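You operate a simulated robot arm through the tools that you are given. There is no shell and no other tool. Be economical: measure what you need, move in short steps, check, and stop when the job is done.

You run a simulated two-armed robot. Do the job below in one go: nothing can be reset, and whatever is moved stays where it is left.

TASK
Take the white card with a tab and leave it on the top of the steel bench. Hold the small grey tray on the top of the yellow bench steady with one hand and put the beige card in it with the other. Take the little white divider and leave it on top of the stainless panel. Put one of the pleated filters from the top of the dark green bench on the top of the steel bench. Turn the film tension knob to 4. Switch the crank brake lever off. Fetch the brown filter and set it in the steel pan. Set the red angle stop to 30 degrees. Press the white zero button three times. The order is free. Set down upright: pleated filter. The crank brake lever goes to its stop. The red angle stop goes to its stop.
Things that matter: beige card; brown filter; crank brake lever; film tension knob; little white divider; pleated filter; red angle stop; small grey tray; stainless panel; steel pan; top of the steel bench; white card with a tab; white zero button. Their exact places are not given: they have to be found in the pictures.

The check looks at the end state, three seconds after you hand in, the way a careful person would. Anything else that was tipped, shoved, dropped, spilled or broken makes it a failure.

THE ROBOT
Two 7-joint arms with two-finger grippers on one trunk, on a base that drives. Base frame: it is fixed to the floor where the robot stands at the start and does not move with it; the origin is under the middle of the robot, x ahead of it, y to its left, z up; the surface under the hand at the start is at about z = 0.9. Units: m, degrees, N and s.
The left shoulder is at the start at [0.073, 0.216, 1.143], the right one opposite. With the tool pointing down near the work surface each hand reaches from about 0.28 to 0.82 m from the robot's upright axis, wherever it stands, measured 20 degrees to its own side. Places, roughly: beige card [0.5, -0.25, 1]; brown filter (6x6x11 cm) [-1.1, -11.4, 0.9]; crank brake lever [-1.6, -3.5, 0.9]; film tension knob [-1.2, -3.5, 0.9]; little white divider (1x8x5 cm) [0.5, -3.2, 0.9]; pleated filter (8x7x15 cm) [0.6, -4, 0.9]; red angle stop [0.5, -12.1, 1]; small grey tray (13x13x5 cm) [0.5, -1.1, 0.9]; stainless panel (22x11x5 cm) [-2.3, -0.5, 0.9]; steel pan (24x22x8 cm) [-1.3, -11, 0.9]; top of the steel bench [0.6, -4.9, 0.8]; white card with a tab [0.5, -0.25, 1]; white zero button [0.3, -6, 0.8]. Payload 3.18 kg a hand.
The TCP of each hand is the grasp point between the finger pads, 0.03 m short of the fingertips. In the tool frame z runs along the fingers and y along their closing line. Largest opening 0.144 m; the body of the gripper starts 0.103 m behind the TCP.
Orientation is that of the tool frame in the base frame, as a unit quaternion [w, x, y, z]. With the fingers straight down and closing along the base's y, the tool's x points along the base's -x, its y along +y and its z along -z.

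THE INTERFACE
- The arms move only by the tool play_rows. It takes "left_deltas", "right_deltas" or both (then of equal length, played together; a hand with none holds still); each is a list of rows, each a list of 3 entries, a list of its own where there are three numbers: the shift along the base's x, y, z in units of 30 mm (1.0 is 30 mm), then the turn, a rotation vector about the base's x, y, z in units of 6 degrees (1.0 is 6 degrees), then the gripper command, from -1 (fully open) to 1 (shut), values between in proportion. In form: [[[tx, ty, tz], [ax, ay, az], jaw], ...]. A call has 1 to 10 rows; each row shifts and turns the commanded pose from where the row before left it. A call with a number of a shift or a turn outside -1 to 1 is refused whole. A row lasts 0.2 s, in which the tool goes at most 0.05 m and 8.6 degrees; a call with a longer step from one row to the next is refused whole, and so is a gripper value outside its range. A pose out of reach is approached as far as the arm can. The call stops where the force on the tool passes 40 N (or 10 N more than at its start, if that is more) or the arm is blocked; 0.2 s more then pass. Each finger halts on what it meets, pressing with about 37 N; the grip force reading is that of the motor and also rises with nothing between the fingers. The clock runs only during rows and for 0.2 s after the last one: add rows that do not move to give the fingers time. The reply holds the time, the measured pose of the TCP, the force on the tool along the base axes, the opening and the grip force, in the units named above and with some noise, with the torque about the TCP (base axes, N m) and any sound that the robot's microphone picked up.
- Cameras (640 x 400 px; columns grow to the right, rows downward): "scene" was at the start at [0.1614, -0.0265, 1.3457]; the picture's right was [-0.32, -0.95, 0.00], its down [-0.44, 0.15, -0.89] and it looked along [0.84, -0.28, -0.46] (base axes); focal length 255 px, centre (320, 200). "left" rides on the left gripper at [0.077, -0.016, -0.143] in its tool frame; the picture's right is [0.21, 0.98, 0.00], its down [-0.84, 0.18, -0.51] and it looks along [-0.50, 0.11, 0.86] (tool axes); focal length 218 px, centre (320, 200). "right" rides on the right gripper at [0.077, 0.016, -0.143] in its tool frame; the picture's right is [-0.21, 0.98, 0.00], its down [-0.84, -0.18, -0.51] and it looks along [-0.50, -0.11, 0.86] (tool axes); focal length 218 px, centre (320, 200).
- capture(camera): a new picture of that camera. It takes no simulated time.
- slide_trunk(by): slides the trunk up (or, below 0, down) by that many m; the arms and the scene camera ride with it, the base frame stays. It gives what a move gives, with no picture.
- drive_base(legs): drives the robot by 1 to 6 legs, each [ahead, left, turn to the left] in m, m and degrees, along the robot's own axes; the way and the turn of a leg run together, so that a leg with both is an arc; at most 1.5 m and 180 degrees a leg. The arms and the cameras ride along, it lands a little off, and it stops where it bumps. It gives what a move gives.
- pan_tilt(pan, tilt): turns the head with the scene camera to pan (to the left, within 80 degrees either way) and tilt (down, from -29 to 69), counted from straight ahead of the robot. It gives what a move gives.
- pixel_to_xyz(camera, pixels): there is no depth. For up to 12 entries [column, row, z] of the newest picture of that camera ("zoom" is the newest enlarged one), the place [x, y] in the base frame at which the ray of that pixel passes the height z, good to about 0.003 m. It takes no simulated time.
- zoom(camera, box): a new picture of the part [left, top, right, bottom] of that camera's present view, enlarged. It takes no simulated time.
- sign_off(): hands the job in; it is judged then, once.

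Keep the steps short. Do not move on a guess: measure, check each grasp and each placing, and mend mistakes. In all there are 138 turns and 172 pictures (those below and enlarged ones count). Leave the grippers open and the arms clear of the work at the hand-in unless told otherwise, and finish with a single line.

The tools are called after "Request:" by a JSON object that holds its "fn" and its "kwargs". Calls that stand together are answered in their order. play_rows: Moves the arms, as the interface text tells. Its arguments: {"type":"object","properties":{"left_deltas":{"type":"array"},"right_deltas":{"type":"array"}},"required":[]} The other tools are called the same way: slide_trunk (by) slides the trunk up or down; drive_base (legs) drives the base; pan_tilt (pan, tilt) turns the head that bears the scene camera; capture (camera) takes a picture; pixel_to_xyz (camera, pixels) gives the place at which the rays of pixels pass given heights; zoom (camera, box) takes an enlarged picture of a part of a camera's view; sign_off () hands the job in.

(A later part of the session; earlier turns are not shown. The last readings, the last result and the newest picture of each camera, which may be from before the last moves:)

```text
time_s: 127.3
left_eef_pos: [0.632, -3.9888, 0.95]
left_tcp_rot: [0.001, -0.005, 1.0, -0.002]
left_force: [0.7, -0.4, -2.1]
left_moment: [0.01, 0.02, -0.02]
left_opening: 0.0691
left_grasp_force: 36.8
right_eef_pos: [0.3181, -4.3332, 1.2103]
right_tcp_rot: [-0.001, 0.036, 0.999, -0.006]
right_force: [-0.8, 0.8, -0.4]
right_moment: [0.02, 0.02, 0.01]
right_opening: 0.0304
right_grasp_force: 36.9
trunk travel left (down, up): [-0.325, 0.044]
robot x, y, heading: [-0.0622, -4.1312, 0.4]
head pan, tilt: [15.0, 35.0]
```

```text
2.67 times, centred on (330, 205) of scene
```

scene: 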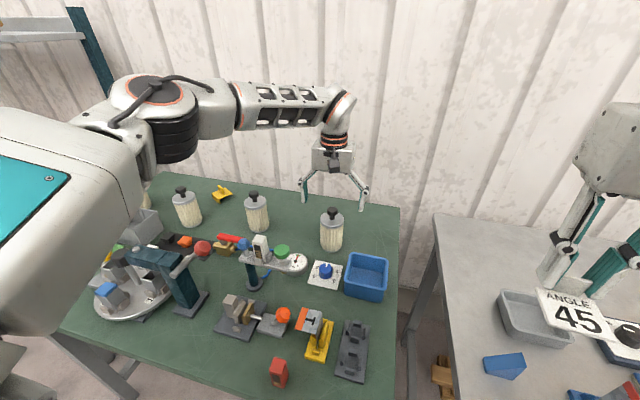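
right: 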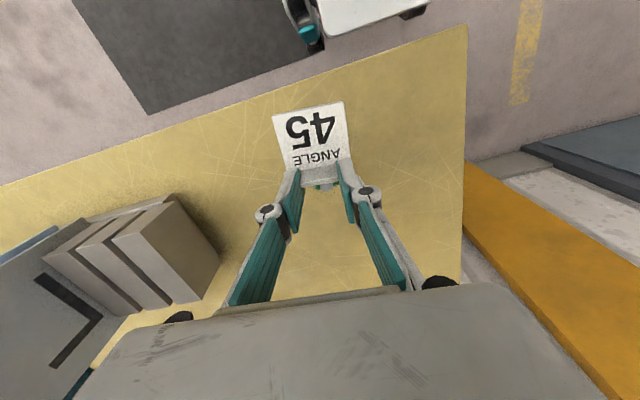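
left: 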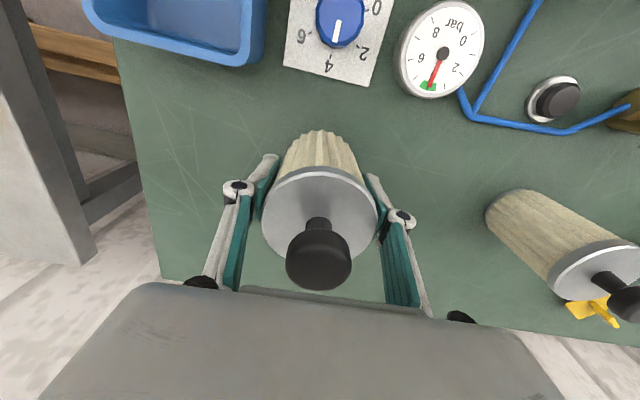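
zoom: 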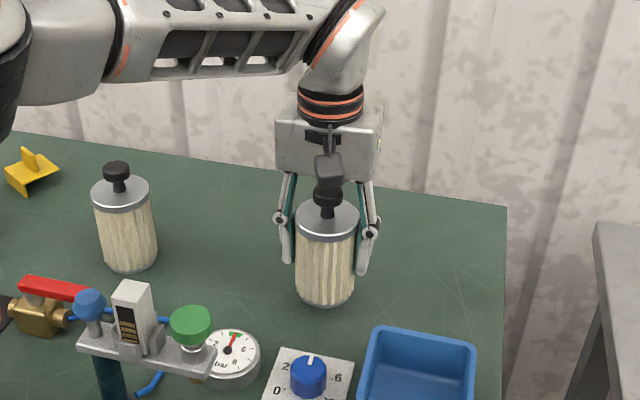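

Filter is held (69 mm, 37 N). Lift, drawing back as it rises.

Request:
{"fn": "play_rows", "kwargs": {"left_deltas": [[[0, 0, 0.9], [0, 0, 0], 1], [[-0.1, 0, 0.9], [0, 0, 0], 1], [[-0.3, 0, 0.9], [0, 0, 0], 1], [[-0.5, 0, 0.9], [0, 0, 0], 1], [[-0.7, 0, 0.9], [0, 0, 0], 1], [[-0.9, 0, 0.9], [0, 0, 0], 1], [[-0.9, 0, 0.9], [0, 0, 0], 1], [[-0.9, 0, 0.9], [0, 0, 0], 1], [[-0.9, 0, 0.5], [0, 0, 0], 1], [[-0.9, 0, 0.5], [0, 0, 0], 1]]}}

Request:
{"fn": "drive_base", "kwargs": {"legs": [[-0.12, 0, 0], [0, -0.75, 0]]}}

Request:
{"fn": "pan_tilt", "kwargs": {"pan": 0, "tilt": 40}}

Request:
{"fn": "capture", "kwargs": {"camera": "scene"}}

Request:
{"fn": "capture", "kwargs": {"camera": "right"}}

```text
time_s: 129.5
left_eef_pos: [0.4478, -3.987, 1.1973]
left_tcp_rot: [0.002, -0.007, 1.0, -0.002]
left_force: [-0.2, -0.1, -2.1]
left_moment: [0.01, -0.04, 0.03]
left_opening: 0.0693
left_grasp_force: 37.1
right_eef_pos: [0.3178, -4.3332, 1.2114]
right_tcp_rot: [0.0, 0.037, 0.999, -0.005]
right_force: [-0.2, -0.6, -0.2]
right_moment: [0.01, -0.01, 0.01]
right_opening: 0.0307
right_grasp_force: 37.1
trunk travel left (down, up): [-0.325, 0.044]
robot x, y, heading: [-0.0647, -4.1321, 0.4]
head pan, tilt: [15.0, 35.0]
```

```text
time_s: 137.3
left_eef_pos: [0.3339, -4.7324, 1.1971]
left_tcp_rot: [0.001, -0.008, 1.0, -0.001]
left_force: [-0.3, -0.4, -2.1]
left_moment: [-0.04, 0.01, 0.02]
left_opening: 0.069
left_grasp_force: 36.6
right_eef_pos: [0.2054, -5.0787, 1.2108]
right_tcp_rot: [0.0, 0.036, 0.999, -0.005]
right_force: [0.7, -0.2, -0.6]
right_moment: [0.0, 0.0, -0.03]
right_opening: 0.0304
right_grasp_force: 37.5
trunk travel left (down, up): [-0.325, 0.044]
robot x, y, heading: [-0.1761, -4.8777, 0.9]
head pan, tilt: [15.0, 35.0]
```

```text
time_s: 138.1
left_eef_pos: [0.3344, -4.7307, 1.197]
left_tcp_rot: [0.001, -0.008, 1.0, -0.002]
left_force: [-0.2, -0.1, -1.8]
left_moment: [0.01, 0.01, -0.01]
left_opening: 0.069
left_grasp_force: 37.2
right_eef_pos: [0.2047, -5.0783, 1.2105]
right_tcp_rot: [-0.001, 0.037, 0.999, -0.005]
right_force: [0.5, 0.6, -0.1]
right_moment: [-0.03, -0.02, 0.01]
right_opening: 0.0307
right_grasp_force: 37.1
trunk travel left (down, up): [-0.325, 0.044]
robot x, y, heading: [-0.1743, -4.8787, 0.4]
head pan, tilt: [0.0, 40.0]
```

```text
117 pictures are left
```

scene: 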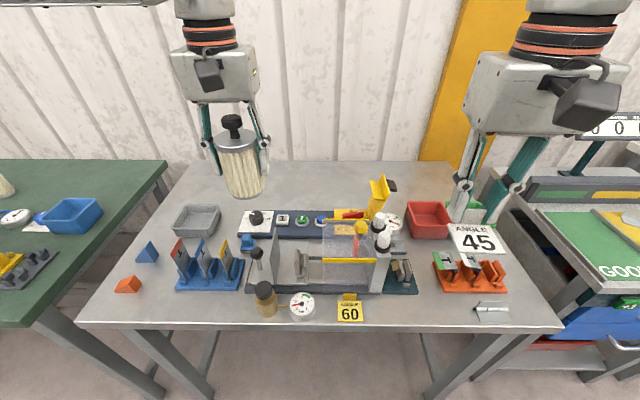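

```text
116 pictures are left
```

right: 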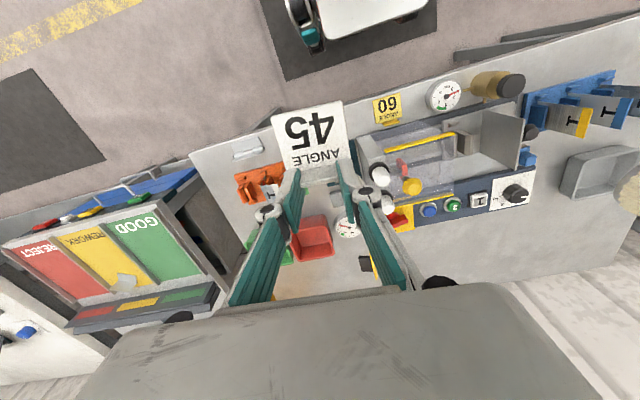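

Steel bench in view. I'll measure its surface and the free spots: back centre (300,190), front-left (200,308), front right (395,308).

Request:
{"fn": "pixel_to_xyz", "kwargs": {"camera": "scene", "pixels": [[300, 190, 0.83], [250, 190, 0.83], [200, 310, 0.83], [400, 308, 0.83], [430, 310, 0.83], [350, 320, 0.83], [80, 326, 0.83], [562, 328, 0.83], [182, 232, 0.83], [128, 291, 0.83], [300, 163, 0.83], [380, 185, 0.83]]}}

Request:
{"fn": "zoom", "kwargs": {"camera": "scene", "box": [80, 160, 400, 340]}}

Request:
{"fn": "pixel_to_xyz", "kwargs": {"camera": "right", "pixels": [[390, 96, 0.83], [248, 143, 0.83], [248, 143, 0.9], [188, 158, 0.83], [445, 80, 0.83]]}}

```text
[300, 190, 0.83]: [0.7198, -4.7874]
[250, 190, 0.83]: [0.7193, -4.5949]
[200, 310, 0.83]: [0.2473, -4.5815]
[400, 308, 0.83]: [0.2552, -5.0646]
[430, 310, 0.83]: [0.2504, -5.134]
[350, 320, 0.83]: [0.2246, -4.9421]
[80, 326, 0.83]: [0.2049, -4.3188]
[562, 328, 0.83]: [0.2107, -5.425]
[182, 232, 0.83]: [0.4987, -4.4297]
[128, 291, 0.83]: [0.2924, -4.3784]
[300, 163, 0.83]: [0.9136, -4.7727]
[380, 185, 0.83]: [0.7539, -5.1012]
```

```text
2.00 times, centred on (240, 250) of scene
```

zoom: 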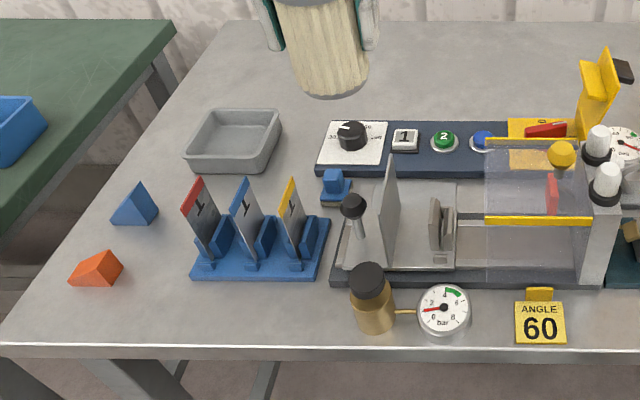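

```text
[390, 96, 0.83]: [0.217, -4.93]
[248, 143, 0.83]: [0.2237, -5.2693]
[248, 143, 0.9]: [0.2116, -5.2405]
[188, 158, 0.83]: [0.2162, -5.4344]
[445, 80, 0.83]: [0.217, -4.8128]
```

Request:
{"fn": "zoom", "kwargs": {"camera": "scene", "box": [330, 230, 570, 340]}}

Request:
{"fn": "pixel_to_xyz", "kwargs": {"camera": "scene", "pixels": [[360, 293, 0.84], [418, 294, 0.84], [435, 292, 0.84], [364, 320, 0.84], [475, 305, 0.84], [475, 320, 0.84], [400, 325, 0.84], [500, 325, 0.84]]}}

```text
2.67 times, centred on (450, 285) of scene
```

zoom: 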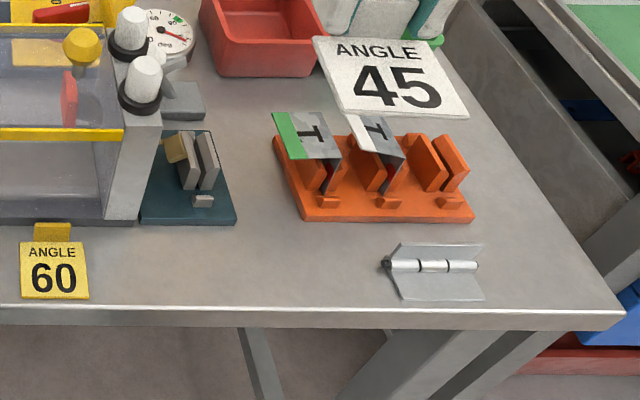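

```text
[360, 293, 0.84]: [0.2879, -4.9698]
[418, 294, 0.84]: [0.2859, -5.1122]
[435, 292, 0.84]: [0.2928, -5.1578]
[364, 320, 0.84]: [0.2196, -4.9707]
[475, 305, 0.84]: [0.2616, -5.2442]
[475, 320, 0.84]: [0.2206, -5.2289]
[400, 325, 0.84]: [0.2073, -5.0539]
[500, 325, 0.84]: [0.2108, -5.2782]
```

Free front zone: y −4.98 to −5.23, x 0.21–0.285. I'll put the card with fin at (0.275,-5.135), lowering to a few cm above first.

Request:
{"fn": "play_rows", "kwargs": {"right_deltas": [[[0.47, -0.38, -0.9], [0, 0, 0], 1], [[0.47, -0.38, -0.9], [0, 0, 0], 1], [[0.47, -0.38, -0.9], [0, 0, 0], 1], [[0.47, -0.38, -0.9], [0, 0, 0], 1], [[0.46, -0.38, -0.9], [0, 0, 0], 1], [[0, 0, -0.9], [0, 0, 0], 1], [[0, 0, -0.9], [0, 0, 0], 1], [[0, 0, -0.9], [0, 0, 0], 1], [[0, 0, -0.9], [0, 0, 0], 1], [[0, 0, -0.9], [0, 0, 0], 1]]}}

Request:
{"fn": "capture", "kwargs": {"camera": "right"}}

Request:
{"fn": "capture", "kwargs": {"camera": "scene"}}

```text
time_s: 140.3
left_eef_pos: [0.3347, -4.7316, 1.1964]
left_tcp_rot: [0.001, -0.007, 1.0, -0.002]
left_force: [0.9, -1.1, -2.7]
left_moment: [-0.06, -0.01, 0.01]
left_opening: 0.0691
left_grasp_force: 37.3
right_eef_pos: [0.2761, -5.135, 0.9401]
right_tcp_rot: [-0.002, 0.035, 0.999, -0.005]
right_force: [0.1, 0.4, -0.6]
right_moment: [0.01, 0.0, 0.0]
right_opening: 0.0304
right_grasp_force: 37.0
trunk travel left (down, up): [-0.325, 0.044]
robot x, y, heading: [-0.1765, -4.8757, 0.7]
head pan, tilt: [0.0, 40.0]
```

```text
113 pictures are left
```

right: 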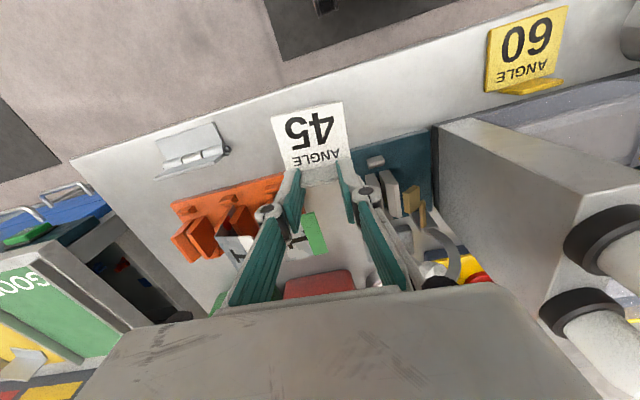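

```text
112 pictures are left
```

scene: 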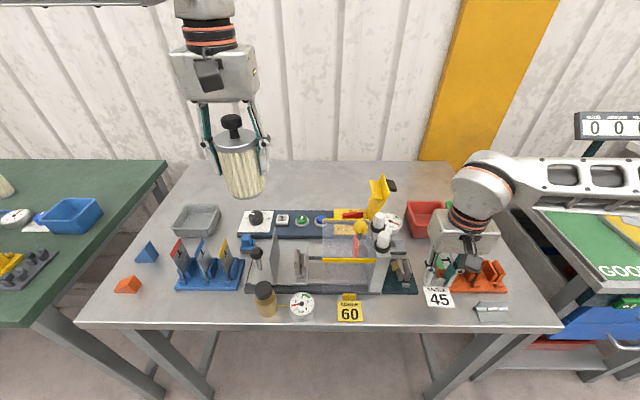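

Positioned well clear. Lower to near contact then in 3 mm steps.

Request:
{"fn": "play_rows", "kwargs": {"right_deltas": [[[0, 0, -0.6], [0, 0, 0], 1], [[0, 0, -0.6], [0, 0, 0], 1], [[0, 0, -0.2], [0, 0, 0], 1], [[0, 0, -0.1], [0, 0, 0], 1], [[0, 0, 0], [0, 0, 0], 1]]}}

Request:
{"fn": "zoom", "kwargs": {"camera": "scene", "box": [380, 230, 540, 330]}}

```text
time_s: 141.5
left_eef_pos: [0.3338, -4.7322, 1.1968]
left_tcp_rot: [0.001, -0.008, 1.0, -0.002]
left_force: [0.0, 0.4, -2.2]
left_moment: [0.02, 0.01, 0.01]
left_opening: 0.069
left_grasp_force: 37.4
right_eef_pos: [0.2749, -5.1346, 0.8955]
right_tcp_rot: [0.0, 0.035, 0.999, -0.006]
right_force: [0.2, 1.1, -0.5]
right_moment: [0.03, -0.01, 0.02]
right_opening: 0.0308
right_grasp_force: 37.6
trunk travel left (down, up): [-0.325, 0.044]
robot x, y, heading: [-0.1785, -4.8784, 0.3]
head pan, tilt: [0.0, 40.0]
```

```text
4.00 times, centred on (460, 280) of scene
```

zoom: 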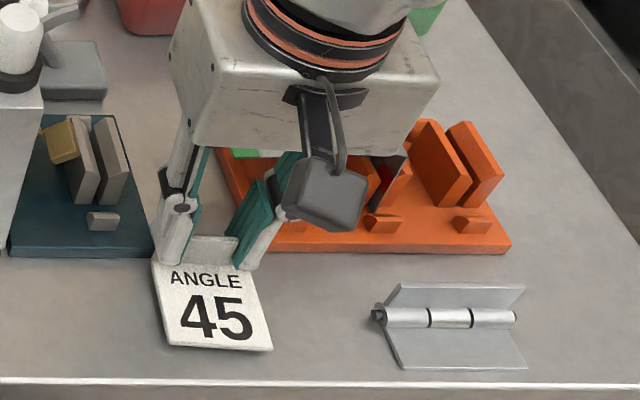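

Request:
{"fn": "play_rows", "kwargs": {"right_deltas": [[[0, 0, -0.1], [0, 0, 0], 1], [[0, 0, -0.1], [0, 0, 0], 1], [[0, 0, -0.1], [0, 0, 0], 1], [[0, 0, 0], [0, 0, 0], 1]]}}

```text
time_s: 142.7
left_eef_pos: [0.3325, -4.7312, 1.1955]
left_tcp_rot: [0.002, -0.006, 1.0, -0.001]
left_force: [0.0, 0.7, -2.3]
left_moment: [-0.01, 0.04, -0.01]
left_opening: 0.0688
left_grasp_force: 37.1
right_eef_pos: [0.2754, -5.136, 0.8903]
right_tcp_rot: [0.001, 0.038, 0.999, -0.006]
right_force: [-5.7, -5.8, 16.6]
right_moment: [-0.06, 0.66, -0.14]
right_opening: 0.0307
right_grasp_force: 36.7
trunk travel left (down, up): [-0.325, 0.044]
robot x, y, heading: [-0.1787, -4.8753, 0.6]
head pan, tilt: [0.0, 40.0]
stopped in row 4 (right hand): the force on the tool passed its limit at 41 N (the readings are from after the stop); the commanded pose is now the measured one
```

Contact: the card is on the bench (top ≈0.848). Ease up 1 mm, open, rise.

Request:
{"fn": "play_rows", "kwargs": {"right_deltas": [[[0, 0, 0.05], [0, 0, 0], 1], [[0, 0, 0], [0, 0, 0], 0.5], [[0, 0, 0], [0, 0, 0], 0.3], [[0, 0, 0], [0, 0, 0], 0.3], [[0, 0, 0.3], [0, 0, 0], 0.3], [[0, 0, 0.9], [0, 0, 0], 0.3], [[0, 0, 0.9], [0, 0, 0], 0.3], [[-0.3, 0, 0.9], [0, 0, 0], 0.3], [[-0.3, 0, 0.9], [0, 0, 0], 0.3], [[-0.3, 0, 0.9], [0, 0, 0], 0.3]]}}

Request:
{"fn": "play_rows", "kwargs": {"right_deltas": [[[-0.3, 0, 0.9], [0, 0, 0], 0.3], [[-0.3, 0, 0.9], [0, 0, 0], -0.3], [[0, 0, 0.9], [0, 0, 0], -1], [[0, 0, 0.9], [0, 0, 0], -1], [[0, 0, 0], [0, 0, 0], -1]]}}

Request:
{"fn": "capture", "kwargs": {"camera": "scene"}}

```text
time_s: 144.8
left_eef_pos: [0.3346, -4.7315, 1.197]
left_tcp_rot: [0.002, -0.008, 1.0, -0.002]
left_force: [-0.5, -0.6, -1.8]
left_moment: [-0.01, -0.01, -0.04]
left_opening: 0.0689
left_grasp_force: 37.0
right_eef_pos: [0.2493, -5.1369, 1.0336]
right_tcp_rot: [0.001, 0.036, 0.999, -0.006]
right_force: [0.5, -0.5, 0.2]
right_moment: [0.0, -0.01, 0.01]
right_opening: 0.0507
right_grasp_force: 0.0
trunk travel left (down, up): [-0.325, 0.044]
robot x, y, heading: [-0.1769, -4.874, 0.4]
head pan, tilt: [0.0, 40.0]
```

```text
time_s: 146.1
left_eef_pos: [0.3336, -4.7314, 1.1964]
left_tcp_rot: [0.002, -0.008, 1.0, -0.002]
left_force: [0.4, 0.1, -2.7]
left_moment: [-0.03, 0.0, -0.02]
left_opening: 0.069
left_grasp_force: 37.2
right_eef_pos: [0.2331, -5.1377, 1.1424]
right_tcp_rot: [0.0, 0.038, 0.999, -0.005]
right_force: [-0.2, 0.6, -0.6]
right_moment: [-0.02, 0.0, 0.0]
right_opening: 0.1439
right_grasp_force: 0.1
trunk travel left (down, up): [-0.325, 0.044]
robot x, y, heading: [-0.1786, -4.8773, 0.7]
head pan, tilt: [0.0, 40.0]
```

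```text
110 pictures are left
```

scene: 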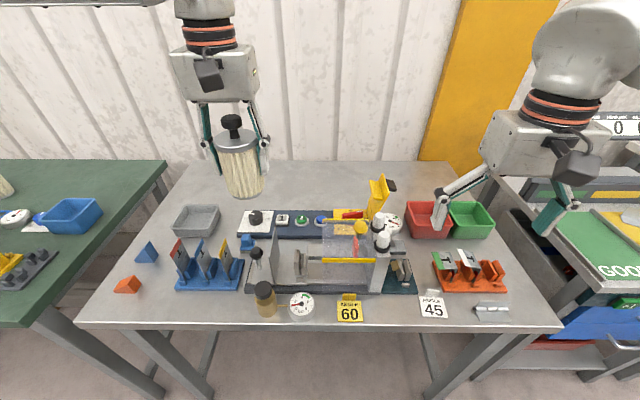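

White card done. Now the filter: I'll measure the free back area behind the grey bin and the knob panel.

Request:
{"fn": "pixel_to_xyz", "kwargs": {"camera": "scene", "pixels": [[220, 206, 0.9], [240, 212, 0.87], [180, 206, 0.9], [255, 190, 0.848], [300, 195, 0.848], [330, 200, 0.848], [330, 210, 0.87], [378, 185, 0.848]]}}

Request:
{"fn": "drive_base", "kwargs": {"legs": [[0.1, -0.08, 0]]}}

```text
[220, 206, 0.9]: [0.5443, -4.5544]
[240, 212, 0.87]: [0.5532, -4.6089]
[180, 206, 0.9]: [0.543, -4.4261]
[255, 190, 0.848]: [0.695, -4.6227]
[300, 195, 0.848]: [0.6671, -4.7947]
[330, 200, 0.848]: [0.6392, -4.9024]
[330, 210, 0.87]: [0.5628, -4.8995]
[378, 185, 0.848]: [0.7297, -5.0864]
```

```text
time_s: 147.4
left_eef_pos: [0.4357, -4.8112, 1.1963]
left_tcp_rot: [0.001, -0.008, 1.0, -0.002]
left_force: [-0.6, -0.1, -1.7]
left_moment: [0.04, 0.03, -0.02]
left_opening: 0.0691
left_grasp_force: 36.8
right_eef_pos: [0.3332, -5.2159, 1.1434]
right_tcp_rot: [0.001, 0.037, 0.999, -0.005]
right_force: [-0.9, -0.1, -0.4]
right_moment: [-0.01, 0.02, -0.02]
right_opening: 0.144
right_grasp_force: 0.0
trunk travel left (down, up): [-0.325, 0.044]
robot x, y, heading: [-0.0755, -4.9553, 0.6]
head pan, tilt: [0.0, 40.0]
```

Panel and bin back edges are at x≈0.55. Filter target centre: (0.625,-4.75). Going over, then lowering.

Request:
{"fn": "play_rows", "kwargs": {"left_deltas": [[[0.8, 0.34, -0.65], [0, 0, 0], 1], [[0.8, 0.34, -0.65], [0, 0, 0], 1], [[0.8, 0.34, -0.65], [0, 0, 0], 1], [[0.8, 0.34, -0.65], [0, 0, 0], 1], [[0.8, 0.34, -0.65], [0, 0, 0], 1], [[0.8, 0.34, -0.65], [0, 0, 0], 1], [[0.5, 0, -0.8], [0, 0, 0], 1], [[0.5, 0, -0.8], [0, 0, 0], 1], [[0.5, 0, -0.8], [0, 0, 0], 1], [[0, 0, 0], [0, 0, 0], 1]]}}

Request:
{"fn": "capture", "kwargs": {"camera": "left"}}

Request:
{"fn": "capture", "kwargs": {"camera": "scene"}}

```text
time_s: 149.6
left_eef_pos: [0.6027, -4.7498, 1.0408]
left_tcp_rot: [0.003, -0.009, 1.0, -0.002]
left_force: [-0.5, -0.3, -1.7]
left_moment: [0.01, 0.03, 0.01]
left_opening: 0.0688
left_grasp_force: 36.4
left hand out of reach, approached as far as the arm can: row 8, 9
right_eef_pos: [0.3326, -5.2147, 1.1424]
right_tcp_rot: [0.001, 0.037, 0.999, -0.006]
right_force: [0.0, 0.3, -0.2]
right_moment: [0.02, 0.06, -0.02]
right_opening: 0.1441
right_grasp_force: 0.1
trunk travel left (down, up): [-0.325, 0.044]
robot x, y, heading: [-0.0759, -4.9569, 0.5]
head pan, tilt: [0.0, 40.0]
```

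```text
109 pictures are left
```

left: 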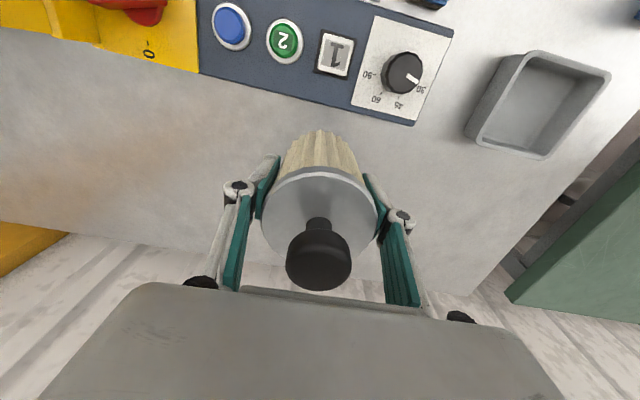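

```text
108 pictures are left
```

scene: 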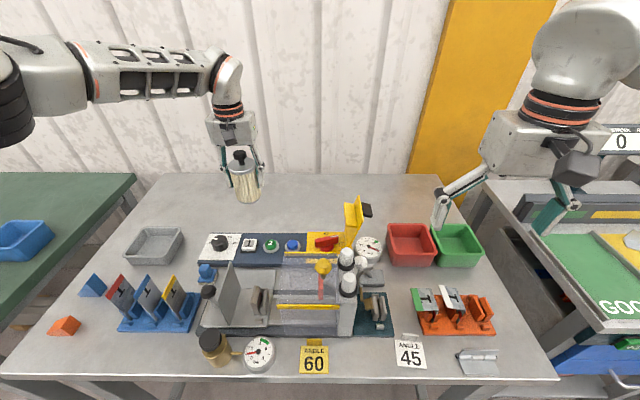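

Request:
{"fn": "pixel_to_xyz", "kwargs": {"camera": "left", "pixels": [[320, 103, 0.87], [413, 125, 0.87], [470, 140, 0.87], [320, 132, 0.97]]}}

Request:
{"fn": "play_rows", "kwargs": {"left_deltas": [[[0.2, 0, -0.8], [0, 0, 0], 1], [[0.2, 0, -0.8], [0, 0, 0], 1], [[0.2, 0, -0.8], [0, 0, 0], 1], [[0, 0, -0.8], [0, 0, 0], 1], [[0, 0, 0], [0, 0, 0], 1]]}}

Request:
{"fn": "capture", "kwargs": {"camera": "scene"}}

```text
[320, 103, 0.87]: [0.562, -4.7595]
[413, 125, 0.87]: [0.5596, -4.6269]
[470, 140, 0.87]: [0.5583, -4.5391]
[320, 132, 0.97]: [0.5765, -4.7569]
```

```text
time_s: 150.8
left_eef_pos: [0.6128, -4.7494, 0.9725]
left_tcp_rot: [0.002, -0.008, 1.0, -0.002]
left_force: [0.2, -0.1, -2.6]
left_moment: [0.02, 0.02, 0.02]
left_opening: 0.0687
left_grasp_force: 37.0
left hand out of reach, approached as far as the arm can: row 2, 3
right_eef_pos: [0.3316, -5.2151, 1.1434]
right_tcp_rot: [0.001, 0.037, 0.999, -0.006]
right_force: [0.4, 0.6, 1.1]
right_moment: [-0.02, -0.02, 0.03]
right_opening: 0.1436
right_grasp_force: 0.1
trunk travel left (down, up): [-0.325, 0.044]
robot x, y, heading: [-0.076, -4.9576, 0.6]
head pan, tilt: [0.0, 40.0]
```

```text
107 pictures are left
```

scene: 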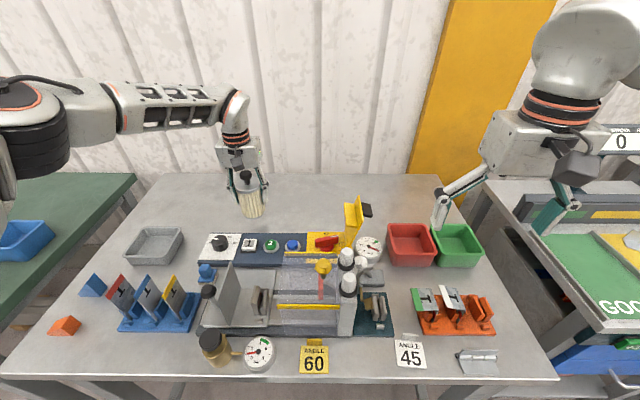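

Clear of the panel by 13 mm. Continue lowering with slight forward shift, then tiny steps to contact.

Request:
{"fn": "play_rows", "kwargs": {"left_deltas": [[[0.15, 0, -0.5], [0, 0, 0], 1], [[0.15, 0, -0.5], [0, 0, 0], 1], [[0, 0, -0.2], [0, 0, 0], 1], [[0, 0, -0.2], [0, 0, 0], 1], [[0, 0, -0.1], [0, 0, 0], 1], [[0, 0, -0.1], [0, 0, 0], 1], [[0, 0, -0.1], [0, 0, 0], 1], [[0, 0, 0], [0, 0, 0], 1]]}}

Request:
{"fn": "zoom", "kwargs": {"camera": "scene", "box": [170, 120, 330, 270]}}

```text
time_s: 152.6
left_eef_pos: [0.6196, -4.7495, 0.9273]
left_tcp_rot: [0.001, -0.008, 1.0, -0.002]
left_force: [0.0, -0.2, -1.9]
left_moment: [-0.01, 0.04, 0.0]
left_opening: 0.0685
left_grasp_force: 37.2
left hand out of reach, approached as far as the arm can: row 2
right_eef_pos: [0.3326, -5.2149, 1.1435]
right_tcp_rot: [0.001, 0.037, 0.999, -0.005]
right_force: [-0.3, -0.1, 0.6]
right_moment: [0.0, -0.02, 0.02]
right_opening: 0.1441
right_grasp_force: 0.2
trunk travel left (down, up): [-0.325, 0.044]
robot x, y, heading: [-0.0748, -4.9571, 0.6]
head pan, tilt: [0.0, 40.0]
```

```text
2.67 times, centred on (250, 195) of scene
```

zoom: 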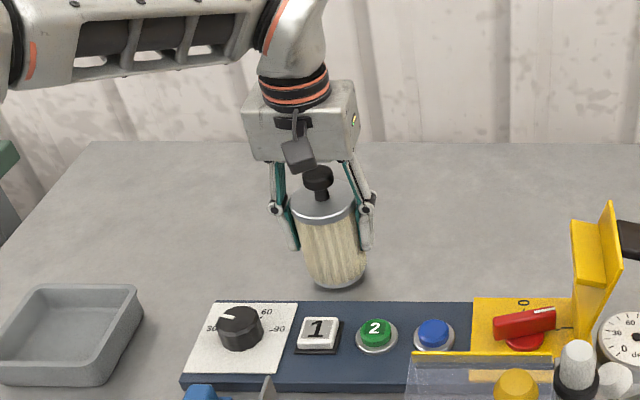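

Request:
{"fn": "play_rows", "kwargs": {"left_deltas": [[[0, 0, -0.1], [0, 0, 0], 1], [[0, 0, -0.1], [0, 0, 0], 1], [[0, 0, -0.1], [0, 0, 0], 1], [[0, 0, -0.1], [0, 0, 0], 1], [[0, 0, -0.1], [0, 0, 0], 1], [[0, 0, -0.1], [0, 0, 0], 1], [[0, 0, 0], [0, 0, 0], 1]]}}

```text
time_s: 154.2
left_eef_pos: [0.6193, -4.7495, 0.912]
left_tcp_rot: [0.004, -0.008, 1.0, -0.002]
left_force: [2.8, 0.0, 22.3]
left_moment: [0.02, -0.22, 0.02]
left_opening: 0.0668
left_grasp_force: 37.6
right_eef_pos: [0.3307, -5.2149, 1.1443]
right_tcp_rot: [0.003, 0.037, 0.999, -0.006]
right_force: [1.2, 0.2, 0.0]
right_moment: [-0.01, -0.01, 0.0]
right_opening: 0.1442
right_grasp_force: 0.1
trunk travel left (down, up): [-0.325, 0.044]
robot x, y, heading: [-0.0768, -4.9548, 0.3]
head pan, tilt: [0.0, 40.0]
```

Contact at z=0.912 (22 N). Ease, open, rise and retract.

Request:
{"fn": "play_rows", "kwargs": {"left_deltas": [[[0, 0, 0.07], [0, 0, 0], 1], [[0, 0, 0], [0, 0, 0], 0.0], [[0, 0, 0], [0, 0, 0], -0.2], [[0, 0, 0], [0, 0, 0], -0.5], [[0, 0, 0.6], [0, 0, 0], -0.5], [[0, 0, 0.9], [0, 0, 0], -0.5], [[-0.1, 0, 0.9], [0, 0, 0], -0.5], [[-0.3, 0, 0.9], [0, 0, 0], -0.5], [[-0.4, 0, 0.9], [0, 0, 0], -0.5], [[-0.5, 0, 0.9], [0, 0, 0], -0.5]]}}

Request:
{"fn": "zoom", "kwargs": {"camera": "scene", "box": [130, 100, 450, 300]}}

```text
time_s: 156.4
left_eef_pos: [0.5815, -4.7494, 1.0472]
left_tcp_rot: [0.002, -0.008, 1.0, -0.001]
left_force: [-0.9, -1.2, 0.1]
left_moment: [0.0, -0.03, 0.02]
left_opening: 0.108
left_grasp_force: 0.1
left hand out of reach, approached as far as the arm can: row 7
right_eef_pos: [0.3306, -5.2155, 1.1438]
right_tcp_rot: [0.001, 0.036, 0.999, -0.006]
right_force: [0.3, 0.2, 0.2]
right_moment: [-0.05, 0.0, 0.01]
right_opening: 0.1443
right_grasp_force: 0.0
trunk travel left (down, up): [-0.325, 0.044]
robot x, y, heading: [-0.0761, -4.9542, 0.3]
head pan, tilt: [0.0, 40.0]
```

```text
2.00 times, centred on (290, 200) of scene
```

zoom: 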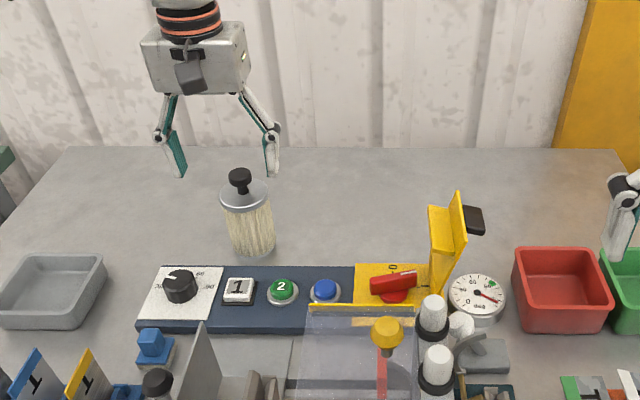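

Filter stands upright. Retract the left hand and drive on towards the zero button near y=-6.

Request:
{"fn": "play_rows", "kwargs": {"left_deltas": [[[-0.9, 0, 0.9], [0, 0, 0], -0.5], [[-0.9, 0, 0.9], [0, 0, 0], -0.5], [[-0.9, 0, 0.9], [0, 0, 0], -0.5], [[-0.9, 0, 0.9], [0, 0, 0], -0.5], [[-0.9, 0, 0.9], [0, 0, 0], -1], [[-0.9, 0, 0.5], [0, 0, 0], -1]], "right_deltas": [[[0, 0.5, 0.5], [0, 0, 0], -1], [[0, 0.5, 0.5], [0, 0, 0], -1], [[0, 0, 0.5], [0, 0, 0], -1], [[0, 0, 0.5], [0, 0, 0], -1], [[0, 0, 0], [0, 0, 0], -1], [[0, 0, 0], [0, 0, 0], -1]]}}

Request:
{"fn": "drive_base", "kwargs": {"legs": [[-0.25, 0, 0], [0, -1.0, 0]]}}

Request:
{"fn": "capture", "kwargs": {"camera": "scene"}}

```text
time_s: 157.8
left_eef_pos: [0.4189, -4.7472, 1.199]
left_tcp_rot: [0.001, -0.007, 1.0, -0.002]
left_force: [0.0, -0.3, -0.1]
left_moment: [-0.01, -0.04, 0.0]
left_opening: 0.1438
left_grasp_force: 0.1
right_eef_pos: [0.3316, -5.184, 1.2036]
right_tcp_rot: [0.002, 0.037, 0.999, -0.006]
right_force: [-1.4, -0.2, -0.2]
right_moment: [-0.02, -0.01, -0.01]
right_opening: 0.1441
right_grasp_force: 0.1
trunk travel left (down, up): [-0.325, 0.044]
robot x, y, heading: [-0.0766, -4.9551, 0.6]
head pan, tilt: [0.0, 40.0]
```

```text
time_s: 168.4
left_eef_pos: [0.1818, -5.7475, 1.1974]
left_tcp_rot: [0.001, -0.013, 1.0, -0.002]
left_force: [0.5, 0.0, 0.1]
left_moment: [-0.03, 0.03, 0.0]
left_opening: 0.1439
left_grasp_force: 0.1
right_eef_pos: [0.1, -6.1845, 1.2037]
right_tcp_rot: [0.002, 0.031, 0.999, -0.005]
right_force: [-0.6, -0.5, -0.3]
right_moment: [-0.03, -0.02, 0.01]
right_opening: 0.144
right_grasp_force: 0.1
trunk travel left (down, up): [-0.325, 0.044]
robot x, y, heading: [-0.3126, -5.9645, 1.4]
head pan, tilt: [0.0, 40.0]
```

```text
104 pictures are left
```

scene: 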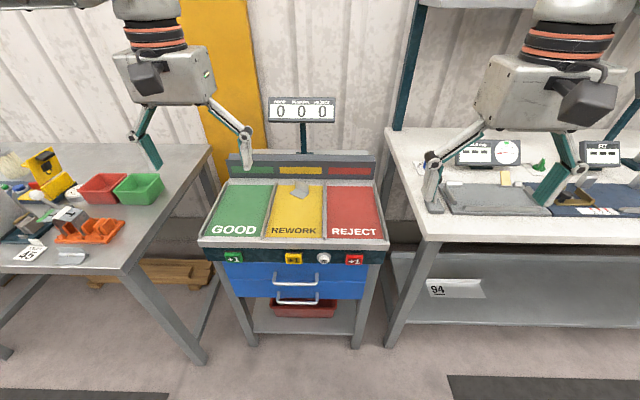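

Bench with GOOD/REWORK/REJECT; buttons on the front: green "+1" (232,257), yellow (294,258), white (323,257), red (354,259). Zooming in.

Request:
{"fn": "zoom", "kwargs": {"camera": "scene", "box": [200, 220, 400, 345]}}

Request:
{"fn": "zoom", "kwargs": {"camera": "scene", "box": [210, 85, 400, 204]}}

Request:
{"fn": "pixel_to_xyz", "kwargs": {"camera": "scene", "pixels": [[323, 257, 0.8], [323, 257, 0.75], [198, 243, 0.85], [390, 244, 0.85], [323, 250, 0.8]]}}

```text
3.20 times, centred on (300, 282) of scene
```

zoom: 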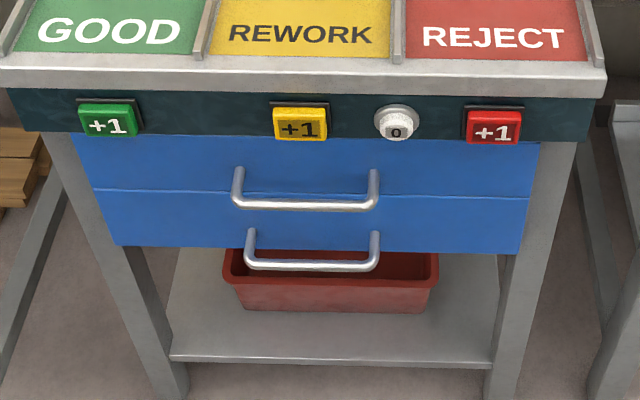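

```text
3.36 times, centred on (305, 144) of scene
```

zoom: 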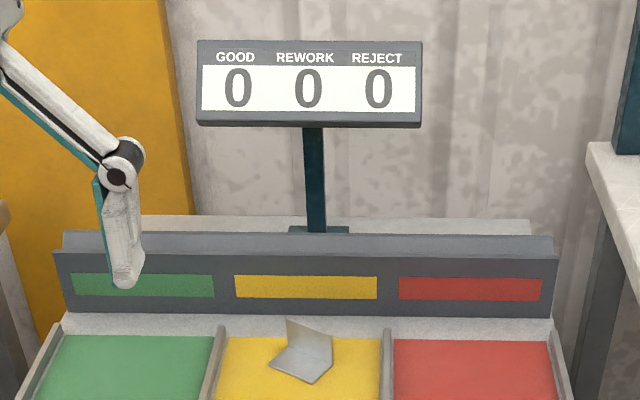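

```text
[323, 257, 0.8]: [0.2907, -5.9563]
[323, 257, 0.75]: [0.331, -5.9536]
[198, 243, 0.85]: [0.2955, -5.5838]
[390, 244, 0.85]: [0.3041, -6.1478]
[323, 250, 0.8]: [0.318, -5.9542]
```

White button shows "0", on the front apron facing the robot; it's pressed horizontally (+x). I'll back off, shift left so the right arm faces it, and lower the trunk.

Request:
{"fn": "drive_base", "kwargs": {"legs": [[-0.15, 0.2, -1.2]]}}

Request:
{"fn": "slide_trunk", "kwargs": {"by": -0.2}}

Request:
{"fn": "play_rows", "kwargs": {"right_deltas": [[[0, 0, 0], [0, -1, 0], -1], [[0, 0, 0], [0, -1, 0], 0], [[0, 0, 0], [0, -1, 0], 1], [[0, 0, 0], [0, -1, 0], 1], [[0, 0, 0], [0, -1, 0], 1], [[0.3, 0, 0], [0, -1, 0], 1], [[0.3, 0, 0], [0, -1, 0], 1], [[0.3, 0, 0], [0, -1, 0], 1], [[0.3, 0, 0], [0, -1, 0], 1], [[0.3, 0, 0], [0, -1, 0], 1]]}}

Request:
{"fn": "capture", "kwargs": {"camera": "right"}}

Request:
{"fn": "capture", "kwargs": {"camera": "scene"}}

```text
time_s: 170.8
left_eef_pos: [0.0338, -5.5567, 1.1972]
left_tcp_rot: [0.002, -0.005, 1.0, -0.002]
left_force: [1.0, 0.4, 0.2]
left_moment: [-0.02, -0.03, -0.04]
left_opening: 0.1438
left_grasp_force: 0.1
right_eef_pos: [-0.0572, -5.9927, 1.2036]
right_tcp_rot: [0.001, 0.04, 0.999, -0.005]
right_force: [0.4, -0.2, -0.8]
right_moment: [0.0, 0.01, 0.0]
right_opening: 0.1438
right_grasp_force: 0.0
trunk travel left (down, up): [-0.325, 0.044]
robot x, y, heading: [-0.4672, -5.7601, 0.3]
head pan, tilt: [0.0, 40.0]
```

```text
time_s: 172.9
left_eef_pos: [0.0324, -5.5575, 0.9983]
left_tcp_rot: [0.003, -0.005, 1.0, -0.002]
left_force: [0.2, 0.9, 0.5]
left_moment: [0.01, -0.05, 0.02]
left_opening: 0.1439
left_grasp_force: 0.1
right_eef_pos: [-0.0581, -5.9929, 1.0051]
right_tcp_rot: [0.003, 0.04, 0.999, -0.006]
right_force: [-0.9, 1.0, 0.2]
right_moment: [0.01, -0.04, 0.0]
right_opening: 0.1441
right_grasp_force: 0.0
trunk travel left (down, up): [-0.125, 0.244]
robot x, y, heading: [-0.4648, -5.7625, 0.3]
head pan, tilt: [0.0, 40.0]
```

```text
time_s: 175.1
left_eef_pos: [0.0326, -5.5563, 0.9974]
left_tcp_rot: [0.0, -0.005, 1.0, -0.002]
left_force: [-0.3, -0.4, 0.4]
left_moment: [0.01, -0.01, 0.02]
left_opening: 0.1438
left_grasp_force: 0.1
right_eef_pos: [0.0697, -5.9549, 1.0967]
right_tcp_rot: [0.501, 0.038, 0.865, 0.015]
right_force: [0.1, 0.6, 0.1]
right_moment: [0.03, -0.01, -0.01]
right_opening: 0.0
right_grasp_force: 30.9
right hand out of reach, approached as far as the arm can: row 4, 5, 6, 7, 8, 9, 10
trunk travel left (down, up): [-0.125, 0.244]
robot x, y, heading: [-0.4644, -5.7607, -0.1]
head pan, tilt: [0.0, 40.0]
```

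```text
101 pictures are left
```

right: 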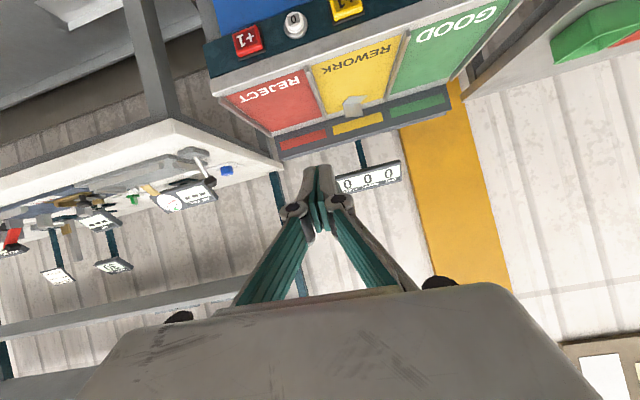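

```text
100 pictures are left
```

scene: 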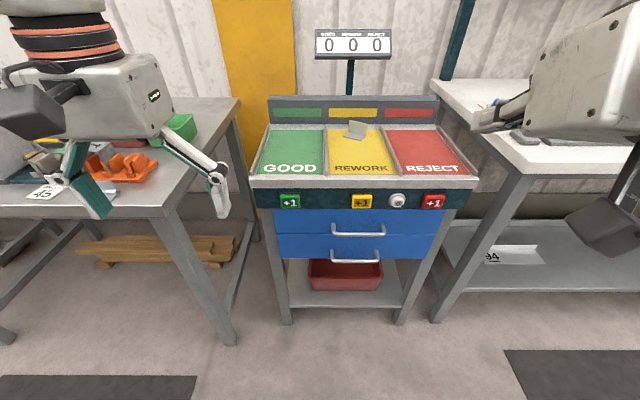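

Hand is pitched 60°. I'll triangulate the button from both cameras: scene (397,200), right (293,24).

Request:
{"fn": "zoom", "kwargs": {"camera": "scene", "box": [340, 170, 460, 245]}}

Request:
{"fn": "zoom", "kwargs": {"camera": "right", "box": [230, 0, 390, 100]}}

Request:
{"fn": "pixel_to_xyz", "kwargs": {"camera": "scene", "pixels": [[397, 201, 0.76], [397, 201, 0.78], [397, 201, 0.8], [397, 201, 0.82], [476, 180, 0.85], [252, 182, 0.85]]}}

Request:
{"fn": "pixel_to_xyz", "kwargs": {"camera": "right", "pixels": [[293, 20, 0.76], [293, 20, 0.78], [293, 20, 0.8], [293, 20, 0.82]]}}

```text
5.33 times, centred on (400, 208) of scene
```

zoom: 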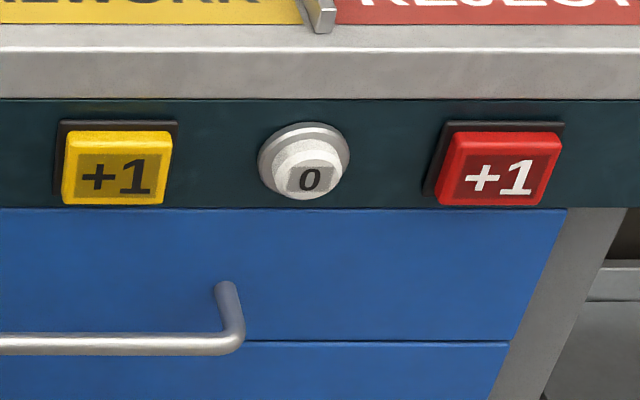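

```text
4.00 times, centred on (310, 50) of right
```

zoom: 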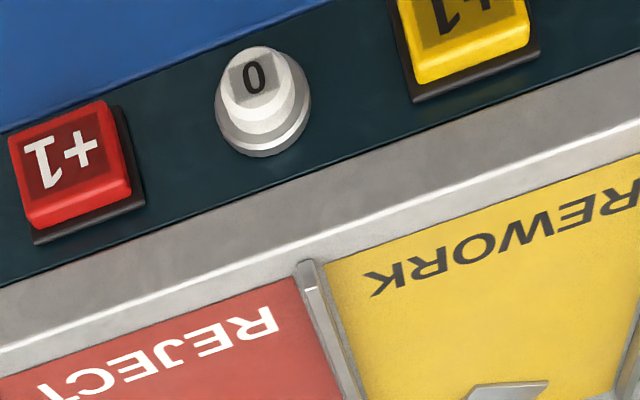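

```text
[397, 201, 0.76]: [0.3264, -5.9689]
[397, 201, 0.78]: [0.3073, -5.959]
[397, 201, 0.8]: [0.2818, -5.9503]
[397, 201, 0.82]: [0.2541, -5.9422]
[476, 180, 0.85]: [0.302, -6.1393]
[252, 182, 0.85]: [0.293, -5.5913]
```

```text
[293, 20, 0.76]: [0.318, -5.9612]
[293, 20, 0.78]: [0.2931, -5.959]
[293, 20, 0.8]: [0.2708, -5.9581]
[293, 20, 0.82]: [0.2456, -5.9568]
```

Button face ≈(0.28,-5.96,0.79). With the 60° pitch the leading fingertip corner is at TCP+(0.032,0,-0.005). I'll bring the closed fingertips to 5 cm in front of it.

Request:
{"fn": "play_rows", "kwargs": {"right_deltas": [[[0.3, 0, -0.95], [0, 0, 0], 1], [[0.3, 0, -0.95], [0, 0, 0], 1], [[0.3, 0, -0.95], [0, 0, 0], 1], [[0.3, 0, -0.95], [0, 0, 0], 1], [[0.3, 0, -0.95], [0, 0, 0], 1], [[0.3, 0, -0.95], [0, 0, 0], 1], [[0.3, -0.05, -0.95], [0, 0, 0], 1], [[0.3, -0.05, -0.95], [0, 0, 0], 1], [[0.3, -0.05, -0.95], [0, 0, 0], 1], [[0.3, -0.05, -0.95], [0, 0, 0], 1]]}}

Request:
{"fn": "capture", "kwargs": {"camera": "right"}}

Request:
{"fn": "capture", "kwargs": {"camera": "scene"}}

```text
time_s: 177.3
left_eef_pos: [0.0338, -5.5581, 0.9964]
left_tcp_rot: [0.001, -0.004, 1.0, -0.003]
left_force: [0.0, -0.2, -1.1]
left_moment: [0.0, 0.0, 0.01]
left_opening: 0.1439
left_grasp_force: 0.0
right_eef_pos: [0.186, -5.9114, 0.8723]
right_tcp_rot: [0.497, 0.04, 0.867, 0.011]
right_force: [-0.1, 0.1, -0.1]
right_moment: [-0.03, -0.04, 0.01]
right_opening: 0.0002
right_grasp_force: 30.5
right hand out of reach, approached as far as the arm can: row 1, 2, 3, 8, 9, 10
trunk travel left (down, up): [-0.125, 0.244]
robot x, y, heading: [-0.4665, -5.7619, 0.4]
head pan, tilt: [0.0, 40.0]
```

```text
97 pictures are left
```

right: 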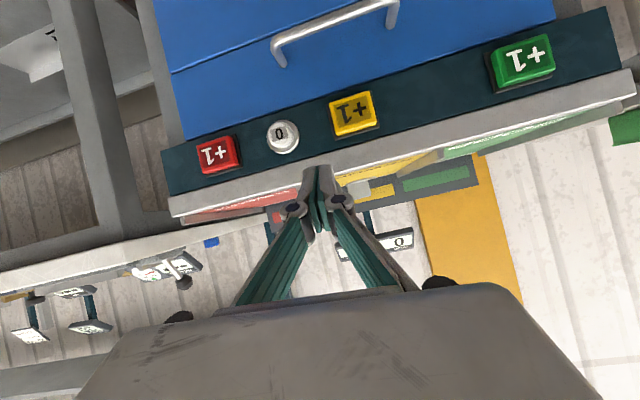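

```text
96 pictures are left
```

scene: 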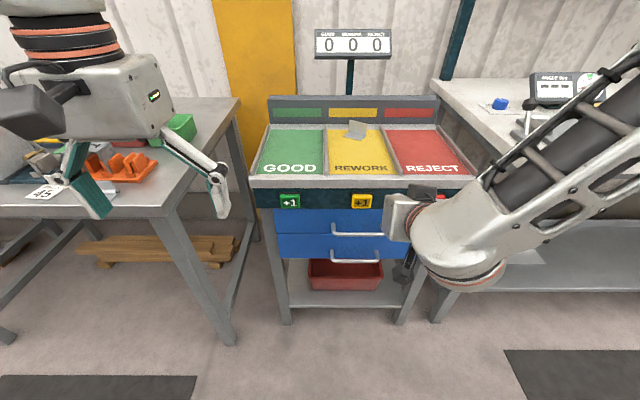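

The arm limits at z=0.87, so I'll lower the trunk 8 cm and re-measure the button ("0" at (281,134) here).

Request:
{"fn": "pixel_to_xyz", "kwargs": {"camera": "right", "pixels": [[280, 134, 0.77], [280, 134, 0.78], [280, 134, 0.79], [280, 134, 0.8], [280, 134, 0.81]]}}

Request:
{"fn": "slide_trunk", "kwargs": {"by": -0.08}}

Request:
{"fn": "play_rows", "kwargs": {"right_deltas": [[[0, -0.5, 0], [0, 0, 0], 1], [[0, -0.5, 0], [0, 0, 0], 1], [[0, -0.6, 0], [0, 0, 0], 1], [[0, 0, 0], [0, 0, 0], 1]]}}

Request:
{"fn": "capture", "kwargs": {"camera": "right"}}

```text
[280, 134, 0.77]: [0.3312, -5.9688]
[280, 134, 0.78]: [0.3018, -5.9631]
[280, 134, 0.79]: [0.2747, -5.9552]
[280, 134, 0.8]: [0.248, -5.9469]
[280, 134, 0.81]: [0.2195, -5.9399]
```

```text
time_s: 178.5
left_eef_pos: [0.0313, -5.5559, 0.9194]
left_tcp_rot: [0.004, -0.004, 1.0, -0.001]
left_force: [-0.5, 0.7, -0.1]
left_moment: [0.01, -0.05, 0.01]
left_opening: 0.1441
left_grasp_force: 0.2
right_eef_pos: [0.1622, -5.9114, 0.6392]
right_tcp_rot: [0.359, 0.041, 0.933, 0.005]
right_force: [-0.1, -0.4, 0.9]
right_moment: [-0.01, 0.02, 0.0]
right_opening: 0.0002
right_grasp_force: 30.6
trunk travel left (down, up): [-0.045, 0.324]
robot x, y, heading: [-0.4647, -5.7643, 0.1]
head pan, tilt: [0.0, 40.0]
```

```text
time_s: 179.5
left_eef_pos: [0.035, -5.5565, 0.9168]
left_tcp_rot: [0.001, -0.005, 1.0, -0.002]
left_force: [0.1, 0.3, -0.9]
left_moment: [0.02, 0.01, 0.01]
left_opening: 0.1439
left_grasp_force: 0.0
right_eef_pos: [0.1741, -5.9434, 0.655]
right_tcp_rot: [0.354, 0.042, 0.934, 0.003]
right_force: [-0.3, 0.3, -0.3]
right_moment: [0.0, -0.02, -0.02]
right_opening: 0.0
right_grasp_force: 30.7
right hand out of reach, approached as far as the arm can: row 1, 2, 3
trunk travel left (down, up): [-0.045, 0.324]
robot x, y, heading: [-0.4649, -5.7612, 0.3]
head pan, tilt: [0.0, 40.0]
```

```text
95 pictures are left
```

right: 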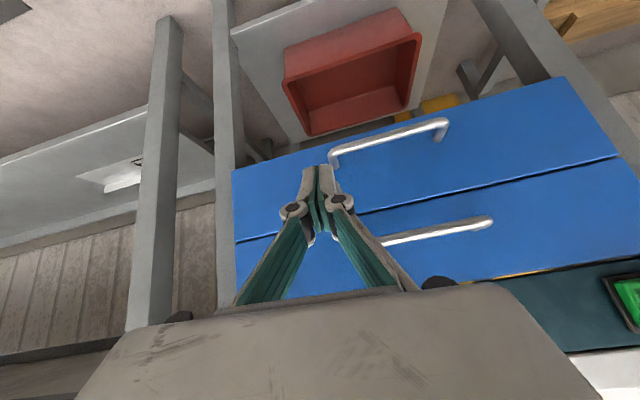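

The hand sagged to z=0.655 while chasing its earlier target (nothing touched). Pitch is 41°, which still works: the leading corner is at TCP+(0.029,0,-0.015). I'll bring it up to z≈0.80.

Request:
{"fn": "play_rows", "kwargs": {"right_deltas": [[[0, -0.1, 0.8], [0, 0, 0], 1], [[0, -0.1, 0.8], [0, 0, 0], 1], [[0, -0.1, 0.8], [0, 0, 0], 1], [[0, -0.1, 0.8], [0, 0, 0], 1], [[0, -0.15, 0.8], [0, 0, 0], 1], [[0, 0, 0.8], [0, 0, 0], 1], [[0, 0, 0], [0, 0, 0], 1]]}}

Request:
{"fn": "capture", "kwargs": {"camera": "right"}}

```text
time_s: 181.1
left_eef_pos: [0.0346, -5.5566, 0.9187]
left_tcp_rot: [0.001, -0.004, 1.0, -0.002]
left_force: [0.0, -0.6, 0.0]
left_moment: [0.02, -0.01, 0.02]
left_opening: 0.1439
left_grasp_force: 0.0
right_eef_pos: [0.1738, -5.9583, 0.7994]
right_tcp_rot: [0.357, 0.041, 0.933, 0.005]
right_force: [0.2, 0.6, -0.7]
right_moment: [-0.01, -0.02, 0.02]
right_opening: 0.0
right_grasp_force: 30.5
trunk travel left (down, up): [-0.045, 0.324]
robot x, y, heading: [-0.4618, -5.7593, 0.3]
head pan, tilt: [0.0, 40.0]
```

```text
94 pictures are left
```

right: 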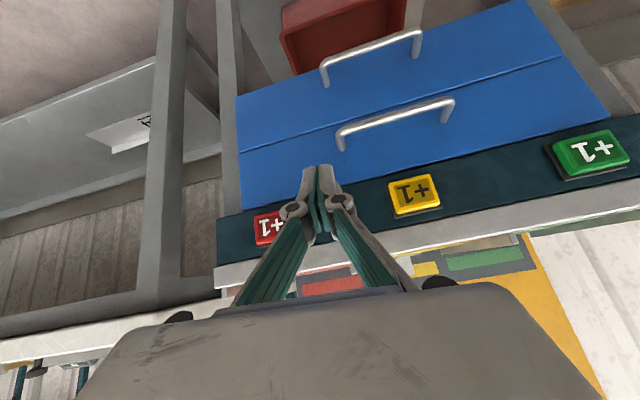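

Request:
{"fn": "pixel_to_xyz", "kwargs": {"camera": "right", "pixels": [[414, 194, 0.787], [270, 228, 0.787], [414, 194, 0.78], [270, 228, 0.78], [320, 190, 0.787]]}}

Request:
{"fn": "pixel_to_xyz", "kwargs": {"camera": "scene", "pixels": [[362, 201, 0.787], [398, 203.5, 0.787], [433, 202, 0.787]]}}

```text
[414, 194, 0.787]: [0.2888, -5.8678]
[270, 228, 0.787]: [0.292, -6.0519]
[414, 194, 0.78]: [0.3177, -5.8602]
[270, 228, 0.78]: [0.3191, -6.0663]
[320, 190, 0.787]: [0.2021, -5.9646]
```

```text
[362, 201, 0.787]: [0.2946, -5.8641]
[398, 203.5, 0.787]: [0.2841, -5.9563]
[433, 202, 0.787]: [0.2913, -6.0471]
```

Button confirmed at (0.284,-5.958,0.786); the fingertip corner is on line with it. Approach to ~1 cm.

Request:
{"fn": "play_rows", "kwargs": {"right_deltas": [[[0.6, 0, 0], [0, 0, 0], 1], [[0.6, 0, 0], [0, 0, 0], 1], [[0.6, 0, 0], [0, 0, 0], 1], [[0.4, 0, 0], [0, 0, 0], 1], [[0, 0, 0], [0, 0, 0], 1]]}}

Request:
{"fn": "capture", "kwargs": {"camera": "scene"}}

Request:
{"fn": "capture", "kwargs": {"camera": "right"}}

```text
time_s: 182.3
left_eef_pos: [0.034, -5.5571, 0.9165]
left_tcp_rot: [0.002, -0.004, 1.0, -0.002]
left_force: [-0.5, 0.9, -0.2]
left_moment: [-0.01, 0.01, -0.02]
left_opening: 0.144
left_grasp_force: 0.1
right_eef_pos: [0.2385, -5.9577, 0.8003]
right_tcp_rot: [0.357, 0.041, 0.933, 0.006]
right_force: [-1.0, 1.0, -1.1]
right_moment: [-0.03, -0.03, 0.02]
right_opening: 0.0002
right_grasp_force: 30.5
trunk travel left (down, up): [-0.045, 0.324]
robot x, y, heading: [-0.4632, -5.7589, 0.1]
head pan, tilt: [0.0, 40.0]
```

```text
93 pictures are left
```

scene: 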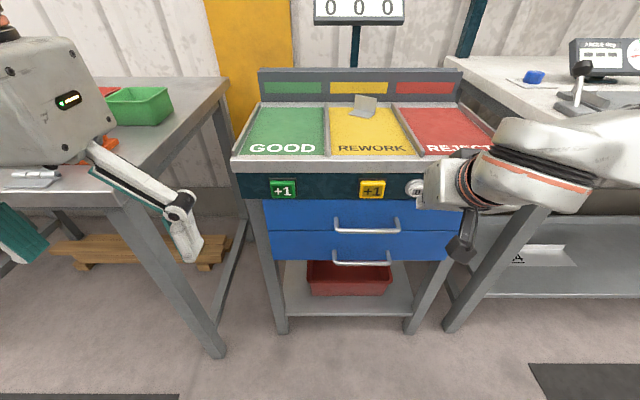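

```text
92 pictures are left
```

right: 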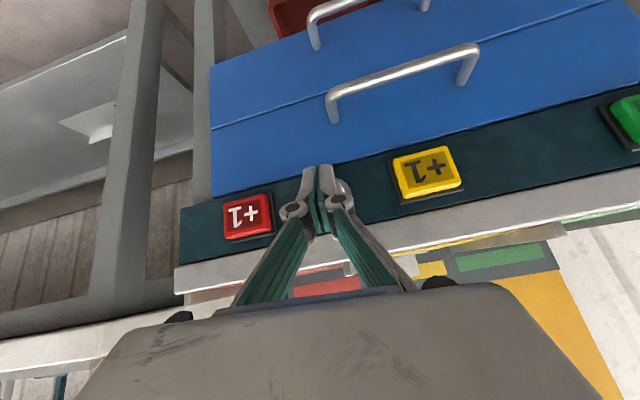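

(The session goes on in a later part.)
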